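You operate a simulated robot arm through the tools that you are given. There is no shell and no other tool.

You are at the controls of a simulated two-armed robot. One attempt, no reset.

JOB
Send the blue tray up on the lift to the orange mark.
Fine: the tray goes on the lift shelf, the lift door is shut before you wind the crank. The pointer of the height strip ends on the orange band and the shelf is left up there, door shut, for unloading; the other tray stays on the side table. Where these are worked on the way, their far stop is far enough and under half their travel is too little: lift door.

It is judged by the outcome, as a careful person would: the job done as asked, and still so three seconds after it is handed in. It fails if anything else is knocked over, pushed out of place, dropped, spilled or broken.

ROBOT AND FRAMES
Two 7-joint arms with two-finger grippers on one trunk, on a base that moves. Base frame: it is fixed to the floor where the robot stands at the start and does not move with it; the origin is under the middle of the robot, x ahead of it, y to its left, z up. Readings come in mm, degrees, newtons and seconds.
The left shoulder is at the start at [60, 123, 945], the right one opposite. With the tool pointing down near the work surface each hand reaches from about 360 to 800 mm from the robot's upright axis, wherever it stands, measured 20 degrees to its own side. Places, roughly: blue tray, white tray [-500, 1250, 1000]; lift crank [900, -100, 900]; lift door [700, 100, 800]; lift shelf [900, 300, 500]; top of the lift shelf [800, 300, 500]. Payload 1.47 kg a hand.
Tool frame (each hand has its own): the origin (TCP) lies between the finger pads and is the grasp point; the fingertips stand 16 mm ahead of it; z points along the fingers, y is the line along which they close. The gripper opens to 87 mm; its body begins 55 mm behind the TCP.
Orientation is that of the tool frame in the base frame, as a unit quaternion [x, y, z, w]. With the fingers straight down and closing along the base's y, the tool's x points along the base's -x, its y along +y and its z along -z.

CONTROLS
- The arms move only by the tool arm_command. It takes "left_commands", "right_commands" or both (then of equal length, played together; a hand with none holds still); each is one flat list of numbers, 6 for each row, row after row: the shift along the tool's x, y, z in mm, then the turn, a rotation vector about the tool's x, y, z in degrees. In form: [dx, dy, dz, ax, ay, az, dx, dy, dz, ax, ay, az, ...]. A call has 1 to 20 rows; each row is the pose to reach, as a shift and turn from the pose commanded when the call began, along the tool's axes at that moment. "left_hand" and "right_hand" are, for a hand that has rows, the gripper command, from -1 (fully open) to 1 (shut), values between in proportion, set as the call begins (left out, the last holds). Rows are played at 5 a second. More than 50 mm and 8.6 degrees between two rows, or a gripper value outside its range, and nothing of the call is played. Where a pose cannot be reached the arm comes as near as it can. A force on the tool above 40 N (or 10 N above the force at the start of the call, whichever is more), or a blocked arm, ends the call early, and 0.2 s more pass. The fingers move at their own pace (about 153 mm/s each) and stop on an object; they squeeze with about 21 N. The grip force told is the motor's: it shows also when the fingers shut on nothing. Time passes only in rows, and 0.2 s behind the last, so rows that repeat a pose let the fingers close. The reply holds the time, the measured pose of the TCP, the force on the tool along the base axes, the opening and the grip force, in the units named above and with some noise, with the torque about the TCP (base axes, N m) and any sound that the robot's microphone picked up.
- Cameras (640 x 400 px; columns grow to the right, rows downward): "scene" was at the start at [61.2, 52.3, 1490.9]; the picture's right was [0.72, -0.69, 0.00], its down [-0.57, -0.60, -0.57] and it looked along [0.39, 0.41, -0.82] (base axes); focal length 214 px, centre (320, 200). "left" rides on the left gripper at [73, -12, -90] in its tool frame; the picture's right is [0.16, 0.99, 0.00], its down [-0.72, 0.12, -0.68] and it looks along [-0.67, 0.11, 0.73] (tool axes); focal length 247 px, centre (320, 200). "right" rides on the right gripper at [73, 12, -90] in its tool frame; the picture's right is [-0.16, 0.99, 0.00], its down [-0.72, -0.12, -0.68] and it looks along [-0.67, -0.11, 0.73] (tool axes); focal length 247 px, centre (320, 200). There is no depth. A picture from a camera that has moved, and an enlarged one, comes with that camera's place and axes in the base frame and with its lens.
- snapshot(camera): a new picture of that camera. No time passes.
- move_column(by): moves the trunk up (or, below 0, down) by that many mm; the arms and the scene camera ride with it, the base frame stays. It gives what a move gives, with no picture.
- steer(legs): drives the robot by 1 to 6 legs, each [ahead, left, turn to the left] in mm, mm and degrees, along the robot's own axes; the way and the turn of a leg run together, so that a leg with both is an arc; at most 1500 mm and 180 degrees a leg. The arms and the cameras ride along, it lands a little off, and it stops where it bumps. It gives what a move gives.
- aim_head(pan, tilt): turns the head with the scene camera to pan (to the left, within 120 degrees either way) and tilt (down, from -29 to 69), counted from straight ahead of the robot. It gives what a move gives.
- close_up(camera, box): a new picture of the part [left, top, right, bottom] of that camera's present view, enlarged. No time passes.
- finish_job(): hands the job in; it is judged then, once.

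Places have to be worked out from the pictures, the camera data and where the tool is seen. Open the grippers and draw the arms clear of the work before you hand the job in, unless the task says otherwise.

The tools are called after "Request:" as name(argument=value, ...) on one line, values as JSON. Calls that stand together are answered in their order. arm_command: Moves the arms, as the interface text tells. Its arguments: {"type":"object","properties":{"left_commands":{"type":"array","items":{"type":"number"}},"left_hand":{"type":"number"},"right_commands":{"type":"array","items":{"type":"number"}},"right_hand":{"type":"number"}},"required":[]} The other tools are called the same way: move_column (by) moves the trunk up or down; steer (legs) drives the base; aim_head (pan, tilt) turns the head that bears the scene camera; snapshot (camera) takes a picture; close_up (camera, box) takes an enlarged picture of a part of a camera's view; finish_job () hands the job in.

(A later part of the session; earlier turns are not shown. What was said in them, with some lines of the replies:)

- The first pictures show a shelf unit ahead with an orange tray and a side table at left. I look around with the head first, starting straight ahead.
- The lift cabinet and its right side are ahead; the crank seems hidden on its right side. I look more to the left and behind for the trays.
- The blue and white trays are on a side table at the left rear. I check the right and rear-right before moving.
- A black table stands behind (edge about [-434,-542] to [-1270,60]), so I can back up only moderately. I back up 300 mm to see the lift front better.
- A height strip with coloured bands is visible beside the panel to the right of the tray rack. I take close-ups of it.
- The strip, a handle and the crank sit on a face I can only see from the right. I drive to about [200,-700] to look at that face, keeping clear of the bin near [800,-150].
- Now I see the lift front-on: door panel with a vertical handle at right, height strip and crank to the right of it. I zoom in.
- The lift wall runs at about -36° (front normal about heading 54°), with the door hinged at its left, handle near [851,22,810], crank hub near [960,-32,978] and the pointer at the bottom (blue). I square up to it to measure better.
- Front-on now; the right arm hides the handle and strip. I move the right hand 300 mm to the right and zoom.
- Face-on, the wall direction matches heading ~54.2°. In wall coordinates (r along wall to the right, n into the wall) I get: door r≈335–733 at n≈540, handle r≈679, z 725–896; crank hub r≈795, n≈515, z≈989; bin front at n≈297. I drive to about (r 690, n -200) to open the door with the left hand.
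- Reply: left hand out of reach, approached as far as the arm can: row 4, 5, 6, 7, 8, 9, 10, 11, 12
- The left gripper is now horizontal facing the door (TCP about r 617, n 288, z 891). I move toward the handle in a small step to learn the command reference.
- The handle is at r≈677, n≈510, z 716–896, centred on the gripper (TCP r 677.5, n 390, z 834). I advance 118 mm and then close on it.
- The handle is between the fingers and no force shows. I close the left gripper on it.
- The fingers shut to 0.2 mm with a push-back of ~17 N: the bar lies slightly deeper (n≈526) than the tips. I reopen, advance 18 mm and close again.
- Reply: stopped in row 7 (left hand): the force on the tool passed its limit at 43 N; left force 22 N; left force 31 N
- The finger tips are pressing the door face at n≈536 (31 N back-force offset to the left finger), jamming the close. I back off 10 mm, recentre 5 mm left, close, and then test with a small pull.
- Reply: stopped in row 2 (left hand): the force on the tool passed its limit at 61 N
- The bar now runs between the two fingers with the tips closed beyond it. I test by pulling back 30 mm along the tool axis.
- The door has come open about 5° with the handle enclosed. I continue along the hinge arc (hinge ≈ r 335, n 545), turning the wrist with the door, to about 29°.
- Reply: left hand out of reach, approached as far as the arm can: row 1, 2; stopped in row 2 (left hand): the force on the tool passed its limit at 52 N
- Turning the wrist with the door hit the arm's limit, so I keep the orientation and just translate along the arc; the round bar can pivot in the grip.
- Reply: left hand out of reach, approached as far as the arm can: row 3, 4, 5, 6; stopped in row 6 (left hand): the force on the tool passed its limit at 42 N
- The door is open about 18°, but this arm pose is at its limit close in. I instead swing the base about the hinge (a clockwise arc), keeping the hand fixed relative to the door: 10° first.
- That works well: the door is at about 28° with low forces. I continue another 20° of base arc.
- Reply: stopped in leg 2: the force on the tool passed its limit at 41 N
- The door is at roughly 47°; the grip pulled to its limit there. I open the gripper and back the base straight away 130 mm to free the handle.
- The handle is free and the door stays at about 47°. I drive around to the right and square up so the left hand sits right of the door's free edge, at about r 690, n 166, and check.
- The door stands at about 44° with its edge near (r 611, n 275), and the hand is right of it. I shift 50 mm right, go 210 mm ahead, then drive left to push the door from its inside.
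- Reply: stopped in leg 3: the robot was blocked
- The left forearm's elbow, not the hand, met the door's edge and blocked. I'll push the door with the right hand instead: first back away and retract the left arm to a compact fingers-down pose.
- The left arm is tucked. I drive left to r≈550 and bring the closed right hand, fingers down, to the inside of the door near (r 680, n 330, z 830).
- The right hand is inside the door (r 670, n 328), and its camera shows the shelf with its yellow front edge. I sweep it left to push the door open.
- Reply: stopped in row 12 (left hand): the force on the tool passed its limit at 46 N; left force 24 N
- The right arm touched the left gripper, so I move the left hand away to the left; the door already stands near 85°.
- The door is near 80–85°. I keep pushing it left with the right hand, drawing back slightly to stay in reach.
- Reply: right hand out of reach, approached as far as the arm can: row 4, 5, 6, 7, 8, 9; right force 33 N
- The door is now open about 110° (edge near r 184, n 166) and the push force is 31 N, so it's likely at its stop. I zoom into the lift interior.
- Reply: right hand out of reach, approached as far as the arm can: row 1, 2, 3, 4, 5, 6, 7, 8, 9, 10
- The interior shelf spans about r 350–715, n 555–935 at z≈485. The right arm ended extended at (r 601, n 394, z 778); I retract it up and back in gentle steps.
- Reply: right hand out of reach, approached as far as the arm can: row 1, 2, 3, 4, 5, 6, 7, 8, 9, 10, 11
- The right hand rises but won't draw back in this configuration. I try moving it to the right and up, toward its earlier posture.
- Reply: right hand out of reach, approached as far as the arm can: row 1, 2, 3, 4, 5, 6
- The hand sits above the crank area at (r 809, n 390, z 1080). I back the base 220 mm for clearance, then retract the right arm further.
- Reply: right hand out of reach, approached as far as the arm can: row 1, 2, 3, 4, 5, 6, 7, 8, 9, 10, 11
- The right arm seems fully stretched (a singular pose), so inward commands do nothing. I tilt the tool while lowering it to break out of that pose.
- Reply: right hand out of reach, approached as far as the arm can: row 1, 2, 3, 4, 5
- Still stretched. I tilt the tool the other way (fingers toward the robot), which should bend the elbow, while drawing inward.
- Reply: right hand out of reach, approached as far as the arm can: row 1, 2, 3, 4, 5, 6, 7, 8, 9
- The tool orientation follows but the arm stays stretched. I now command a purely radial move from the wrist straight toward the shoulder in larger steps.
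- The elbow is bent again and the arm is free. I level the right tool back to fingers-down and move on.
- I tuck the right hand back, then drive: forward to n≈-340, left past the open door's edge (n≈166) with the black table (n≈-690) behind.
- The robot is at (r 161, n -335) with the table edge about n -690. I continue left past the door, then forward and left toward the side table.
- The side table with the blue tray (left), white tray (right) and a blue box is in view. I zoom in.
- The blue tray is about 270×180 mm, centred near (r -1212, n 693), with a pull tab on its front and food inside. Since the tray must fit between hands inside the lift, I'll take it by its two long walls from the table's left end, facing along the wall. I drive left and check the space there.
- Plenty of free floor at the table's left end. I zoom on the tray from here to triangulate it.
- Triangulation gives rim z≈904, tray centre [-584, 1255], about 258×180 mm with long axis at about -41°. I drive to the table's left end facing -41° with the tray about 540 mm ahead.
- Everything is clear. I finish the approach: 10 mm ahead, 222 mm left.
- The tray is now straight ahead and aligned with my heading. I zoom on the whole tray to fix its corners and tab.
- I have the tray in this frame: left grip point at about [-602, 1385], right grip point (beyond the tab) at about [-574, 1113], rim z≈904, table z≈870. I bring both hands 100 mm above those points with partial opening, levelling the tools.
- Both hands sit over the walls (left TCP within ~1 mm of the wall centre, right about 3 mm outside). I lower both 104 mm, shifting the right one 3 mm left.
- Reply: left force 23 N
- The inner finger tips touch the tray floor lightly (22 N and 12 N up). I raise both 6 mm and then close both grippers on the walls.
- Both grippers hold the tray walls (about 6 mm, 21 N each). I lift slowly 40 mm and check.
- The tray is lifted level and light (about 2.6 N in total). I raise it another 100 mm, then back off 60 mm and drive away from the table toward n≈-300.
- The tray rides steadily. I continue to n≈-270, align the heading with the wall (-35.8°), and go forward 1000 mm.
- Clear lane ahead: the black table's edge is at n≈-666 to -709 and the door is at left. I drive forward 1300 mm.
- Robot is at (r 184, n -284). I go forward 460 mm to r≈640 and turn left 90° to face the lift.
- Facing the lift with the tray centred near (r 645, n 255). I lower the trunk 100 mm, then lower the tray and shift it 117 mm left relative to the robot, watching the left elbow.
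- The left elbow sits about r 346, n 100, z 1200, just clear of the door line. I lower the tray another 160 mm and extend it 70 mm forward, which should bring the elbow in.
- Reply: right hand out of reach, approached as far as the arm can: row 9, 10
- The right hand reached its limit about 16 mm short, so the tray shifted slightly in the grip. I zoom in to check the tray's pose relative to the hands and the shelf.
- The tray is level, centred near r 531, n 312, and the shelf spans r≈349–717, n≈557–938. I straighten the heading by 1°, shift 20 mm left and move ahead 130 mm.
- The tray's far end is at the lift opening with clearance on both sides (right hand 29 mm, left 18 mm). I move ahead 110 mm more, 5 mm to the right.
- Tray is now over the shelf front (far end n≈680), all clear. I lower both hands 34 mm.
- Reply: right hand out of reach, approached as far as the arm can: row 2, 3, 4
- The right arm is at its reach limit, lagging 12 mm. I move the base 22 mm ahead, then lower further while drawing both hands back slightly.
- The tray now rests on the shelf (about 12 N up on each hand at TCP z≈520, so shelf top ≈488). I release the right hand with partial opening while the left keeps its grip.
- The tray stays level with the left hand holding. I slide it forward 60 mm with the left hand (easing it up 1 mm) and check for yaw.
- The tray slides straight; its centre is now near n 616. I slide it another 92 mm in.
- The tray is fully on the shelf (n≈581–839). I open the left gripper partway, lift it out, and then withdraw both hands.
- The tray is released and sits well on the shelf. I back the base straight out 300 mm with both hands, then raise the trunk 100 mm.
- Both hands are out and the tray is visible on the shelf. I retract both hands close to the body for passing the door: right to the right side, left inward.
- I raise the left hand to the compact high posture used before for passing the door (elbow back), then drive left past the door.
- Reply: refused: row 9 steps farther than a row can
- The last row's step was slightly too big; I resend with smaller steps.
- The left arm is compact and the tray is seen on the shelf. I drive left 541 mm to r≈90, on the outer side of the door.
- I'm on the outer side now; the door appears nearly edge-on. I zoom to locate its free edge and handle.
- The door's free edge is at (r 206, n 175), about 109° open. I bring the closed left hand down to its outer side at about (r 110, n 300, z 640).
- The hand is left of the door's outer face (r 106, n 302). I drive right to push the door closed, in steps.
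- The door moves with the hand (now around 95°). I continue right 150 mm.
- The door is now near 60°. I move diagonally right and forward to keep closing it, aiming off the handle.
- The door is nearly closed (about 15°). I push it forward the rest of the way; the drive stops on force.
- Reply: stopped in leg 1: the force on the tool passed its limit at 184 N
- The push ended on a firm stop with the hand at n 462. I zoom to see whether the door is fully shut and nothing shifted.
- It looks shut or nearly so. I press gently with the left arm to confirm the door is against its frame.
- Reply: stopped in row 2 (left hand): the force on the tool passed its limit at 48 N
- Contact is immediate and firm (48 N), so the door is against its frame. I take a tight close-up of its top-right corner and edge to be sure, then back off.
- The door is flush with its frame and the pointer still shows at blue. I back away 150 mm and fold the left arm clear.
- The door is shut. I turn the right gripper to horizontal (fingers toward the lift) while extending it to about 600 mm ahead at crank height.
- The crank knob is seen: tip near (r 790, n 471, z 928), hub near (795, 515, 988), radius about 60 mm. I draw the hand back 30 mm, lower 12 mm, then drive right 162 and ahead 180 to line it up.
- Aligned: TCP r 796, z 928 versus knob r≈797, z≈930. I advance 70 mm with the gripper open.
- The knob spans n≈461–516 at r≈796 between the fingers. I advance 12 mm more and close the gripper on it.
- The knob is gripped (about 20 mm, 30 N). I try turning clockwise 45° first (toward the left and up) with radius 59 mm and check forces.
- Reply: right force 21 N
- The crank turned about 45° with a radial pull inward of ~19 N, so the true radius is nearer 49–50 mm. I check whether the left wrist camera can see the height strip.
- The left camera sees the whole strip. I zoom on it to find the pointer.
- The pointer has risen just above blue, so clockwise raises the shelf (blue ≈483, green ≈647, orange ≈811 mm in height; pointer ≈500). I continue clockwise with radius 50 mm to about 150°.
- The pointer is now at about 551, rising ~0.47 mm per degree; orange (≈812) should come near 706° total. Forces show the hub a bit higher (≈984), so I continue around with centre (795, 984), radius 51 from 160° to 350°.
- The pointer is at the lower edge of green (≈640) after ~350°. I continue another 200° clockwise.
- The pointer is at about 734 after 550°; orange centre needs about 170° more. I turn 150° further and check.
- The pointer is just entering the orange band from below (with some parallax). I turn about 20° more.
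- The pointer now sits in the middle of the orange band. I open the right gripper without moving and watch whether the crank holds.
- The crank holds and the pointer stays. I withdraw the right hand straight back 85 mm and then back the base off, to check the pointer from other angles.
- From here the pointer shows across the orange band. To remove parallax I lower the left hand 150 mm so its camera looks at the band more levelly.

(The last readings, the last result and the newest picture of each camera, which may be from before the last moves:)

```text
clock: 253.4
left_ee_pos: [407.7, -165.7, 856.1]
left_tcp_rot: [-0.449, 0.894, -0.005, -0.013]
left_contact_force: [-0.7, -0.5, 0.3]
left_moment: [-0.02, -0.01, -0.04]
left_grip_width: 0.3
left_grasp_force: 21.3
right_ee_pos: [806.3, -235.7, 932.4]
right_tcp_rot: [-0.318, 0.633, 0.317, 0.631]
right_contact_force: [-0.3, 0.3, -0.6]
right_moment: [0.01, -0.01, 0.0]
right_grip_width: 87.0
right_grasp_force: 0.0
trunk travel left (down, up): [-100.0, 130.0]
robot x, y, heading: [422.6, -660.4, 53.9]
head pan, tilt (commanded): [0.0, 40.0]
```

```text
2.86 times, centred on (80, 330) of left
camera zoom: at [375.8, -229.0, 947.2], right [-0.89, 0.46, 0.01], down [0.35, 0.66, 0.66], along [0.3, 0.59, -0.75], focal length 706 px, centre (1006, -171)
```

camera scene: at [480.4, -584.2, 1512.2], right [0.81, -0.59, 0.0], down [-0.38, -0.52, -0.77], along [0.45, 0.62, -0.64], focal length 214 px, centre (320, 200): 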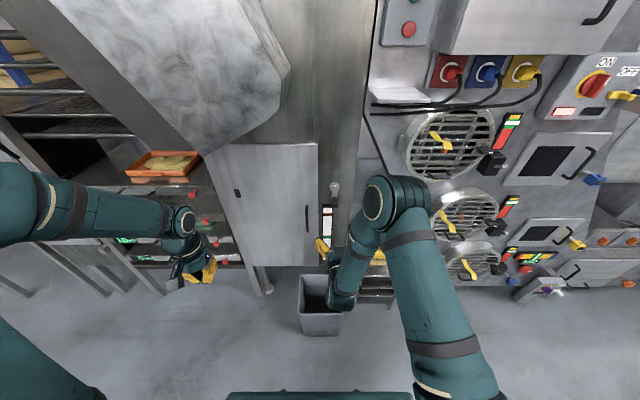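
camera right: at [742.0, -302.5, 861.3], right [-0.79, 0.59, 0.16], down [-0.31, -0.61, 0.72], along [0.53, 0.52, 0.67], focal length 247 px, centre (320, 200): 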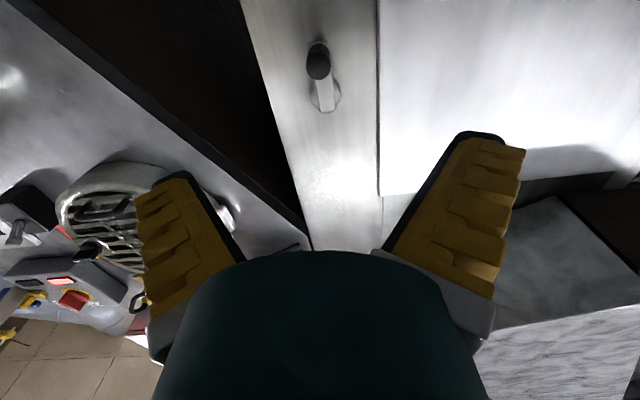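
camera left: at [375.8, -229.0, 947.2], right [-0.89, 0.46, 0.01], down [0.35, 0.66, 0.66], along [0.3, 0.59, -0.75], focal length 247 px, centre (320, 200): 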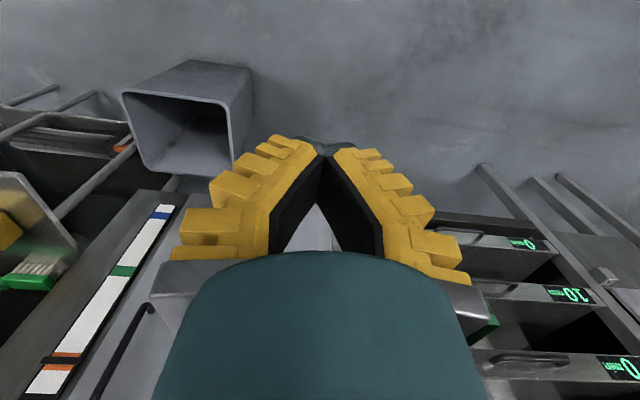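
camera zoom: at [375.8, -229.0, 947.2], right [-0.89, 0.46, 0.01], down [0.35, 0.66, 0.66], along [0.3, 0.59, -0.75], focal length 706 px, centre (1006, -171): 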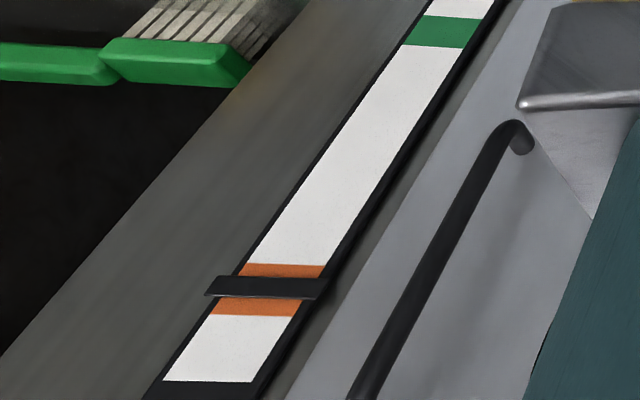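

From this lower angle the pointer is centred on the orange band. I open the left gripper, back away, and take a final look.

Request:
arm_command(left_commands=[0, 0, -20, 0, 0, 0, 0, 0, -40, 0, 0, 0, 0, 0, -60, 0, 0, 0], left_hand=-1)

Request:
steer(legs=[[-220, 0, 0]])

Request:
aim_head(pan=0, tilt=35)

Request:
snapshot(camera="scene")

Request:
close_up(camera="scene", box=[230, 130, 380, 290])

```text
clock: 254.2
left_ee_pos: [409.3, -165.8, 916.8]
left_tcp_rot: [-0.448, 0.894, -0.005, -0.014]
left_contact_force: [-0.6, 0.5, 0.0]
left_moment: [0.01, -0.03, 0.0]
left_grip_width: 86.7
left_grasp_force: 0.2
right_ee_pos: [804.2, -236.0, 932.8]
right_tcp_rot: [-0.317, 0.633, 0.317, 0.632]
right_contact_force: [0.7, 0.0, 0.1]
right_moment: [0.0, 0.01, -0.03]
right_grip_width: 86.8
right_grasp_force: 0.0
trunk travel left (down, up): [-100.0, 130.0]
robot x, y, heading: [424.3, -662.6, 54.1]
head pan, tilt (commanded): [0.0, 40.0]
```

```text
clock: 255.9
left_ee_pos: [277.6, -342.8, 917.6]
left_tcp_rot: [-0.452, 0.892, -0.005, -0.014]
left_contact_force: [0.2, 0.0, 0.4]
left_moment: [0.02, 0.02, -0.02]
left_grip_width: 87.0
left_grasp_force: 0.2
right_ee_pos: [673.5, -411.9, 933.9]
right_tcp_rot: [-0.32, 0.631, 0.32, 0.63]
right_contact_force: [-0.7, -0.1, 0.3]
right_moment: [-0.03, 0.0, -0.01]
right_grip_width: 87.0
right_grasp_force: 0.0
trunk travel left (down, up): [-100.0, 130.0]
robot x, y, heading: [294.5, -840.5, 54.4]
head pan, tilt (commanded): [0.0, 40.0]
```

```text
clock: 256.6
left_ee_pos: [278.4, -343.3, 916.2]
left_tcp_rot: [-0.452, 0.892, -0.005, -0.014]
left_contact_force: [-0.1, -0.1, 0.2]
left_moment: [-0.03, 0.04, 0.02]
left_grip_width: 86.7
left_grasp_force: 0.0
right_ee_pos: [674.9, -411.3, 933.3]
right_tcp_rot: [-0.321, 0.631, 0.32, 0.629]
right_contact_force: [-0.2, 0.4, 0.4]
right_moment: [-0.01, -0.01, 0.01]
right_grip_width: 86.9
right_grasp_force: 0.1
trunk travel left (down, up): [-100.0, 130.0]
robot x, y, heading: [297.2, -835.6, 54.2]
head pan, tilt (commanded): [0.0, 35.0]
```

```text
taken
camera scene: at [354.7, -756.6, 1519.5], right [0.81, -0.58, 0.0], down [-0.33, -0.47, -0.82], along [0.48, 0.67, -0.57], focal length 214 px, centre (320, 200)
```

scene: 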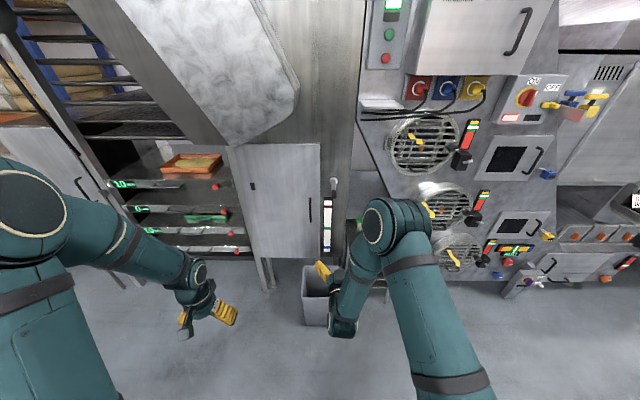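

```text
2.50 times, centred on (305, 210) of scene
camera zoom: at [354.7, -756.6, 1519.5], right [0.81, -0.58, 0.0], down [-0.33, -0.47, -0.82], along [0.48, 0.67, -0.57], focal length 536 px, centre (358, 175)
```

zoom: 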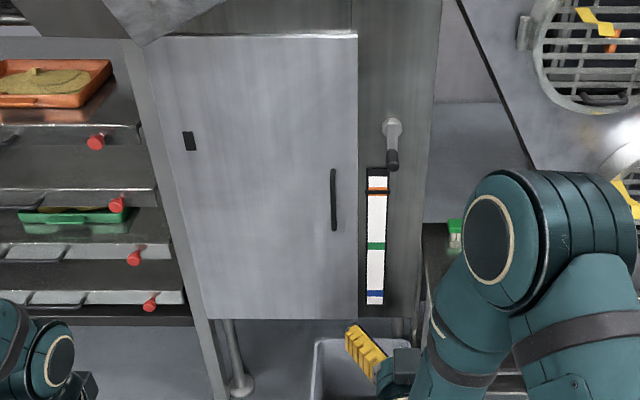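

Door shut, pointer on orange, grippers open and clear. I make one last check of the side table before handing in.

Request:
aim_head(pan=55, tilt=25)

Request:
snapshot(camera="scene")

Request:
aim_head(pan=0, tilt=35)

Request:
close_up(camera="scene", box=[300, 170, 360, 270])

```text
clock: 257.8
left_ee_pos: [277.6, -342.1, 916.1]
left_tcp_rot: [-0.452, 0.892, -0.006, -0.014]
left_contact_force: [0.5, -0.5, -0.7]
left_moment: [0.02, -0.03, 0.0]
left_grip_width: 86.9
left_grasp_force: 0.1
right_ee_pos: [674.4, -411.1, 933.6]
right_tcp_rot: [-0.319, 0.632, 0.319, 0.63]
right_contact_force: [0.1, -0.5, 0.6]
right_moment: [0.0, 0.0, 0.02]
right_grip_width: 87.2
right_grasp_force: 0.1
trunk travel left (down, up): [-100.0, 130.0]
robot x, y, heading: [296.8, -839.5, 54.3]
head pan, tilt (commanded): [55.0, 25.0]
```

```text
taken
camera scene: at [272.7, -741.4, 1535.3], right [0.94, 0.33, 0.0], down [0.14, -0.4, -0.91], along [-0.3, 0.86, -0.42], focal length 214 px, centre (320, 200)
```

scene: 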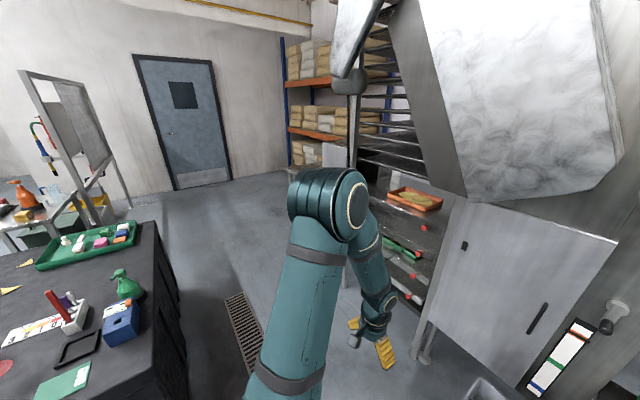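

```text
clock: 259.1
left_ee_pos: [277.6, -342.3, 915.9]
left_tcp_rot: [-0.453, 0.891, -0.005, -0.014]
left_contact_force: [-0.1, 0.5, -0.4]
left_moment: [-0.01, -0.01, -0.01]
left_grip_width: 86.7
left_grasp_force: 0.0
right_ee_pos: [673.8, -409.7, 932.6]
right_tcp_rot: [-0.32, 0.632, 0.32, 0.629]
right_contact_force: [0.2, 0.4, 0.9]
right_moment: [0.04, 0.0, 0.01]
right_grip_width: 86.8
right_grasp_force: 0.0
trunk travel left (down, up): [-100.0, 130.0]
robot x, y, heading: [297.1, -833.7, 54.3]
head pan, tilt (commanded): [0.0, 35.0]
```

```text
4.00 times, centred on (330, 220) of scene
camera zoom: at [354.5, -756.8, 1519.6], right [0.81, -0.58, 0.0], down [-0.33, -0.47, -0.82], along [0.48, 0.67, -0.57], focal length 858 px, centre (280, 120)
```

zoom: 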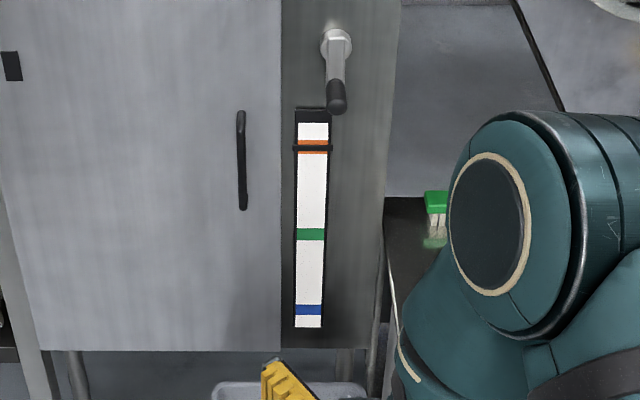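

The pointer has stayed on the orange band, the door is flush, the crank is at rest and both grippers are open and clear. I hand the job in.

Request:
finish_job()

```text
The job is handed in.
```

The blue tray is up on the lift at the orange mark, with the lift door shut, and I have handed the job in.

- **Tray:** I slid it fully onto the lift shelf with its food inside. I could not look inside again once the door was shut.
- **Lift:** I closed the door before winding, then turned the crank about two full turns. The pointer sits in the middle of the orange band. It did not move when I let go, and it was still there about ten seconds later.
- **Door:** I swung it open to about 110°, probably its stop. When I closed it the drive hit the frame hard, with a 184 N peak. It sits flush and nothing looked shifted.
- **Everything else:** I knocked nothing over or out of place that I could see. The white tray was still on the side table when I last had it in view, just before closing the door; my own arm blocked that view at the end.

Both grippers are open and the arms are clear of the lift.
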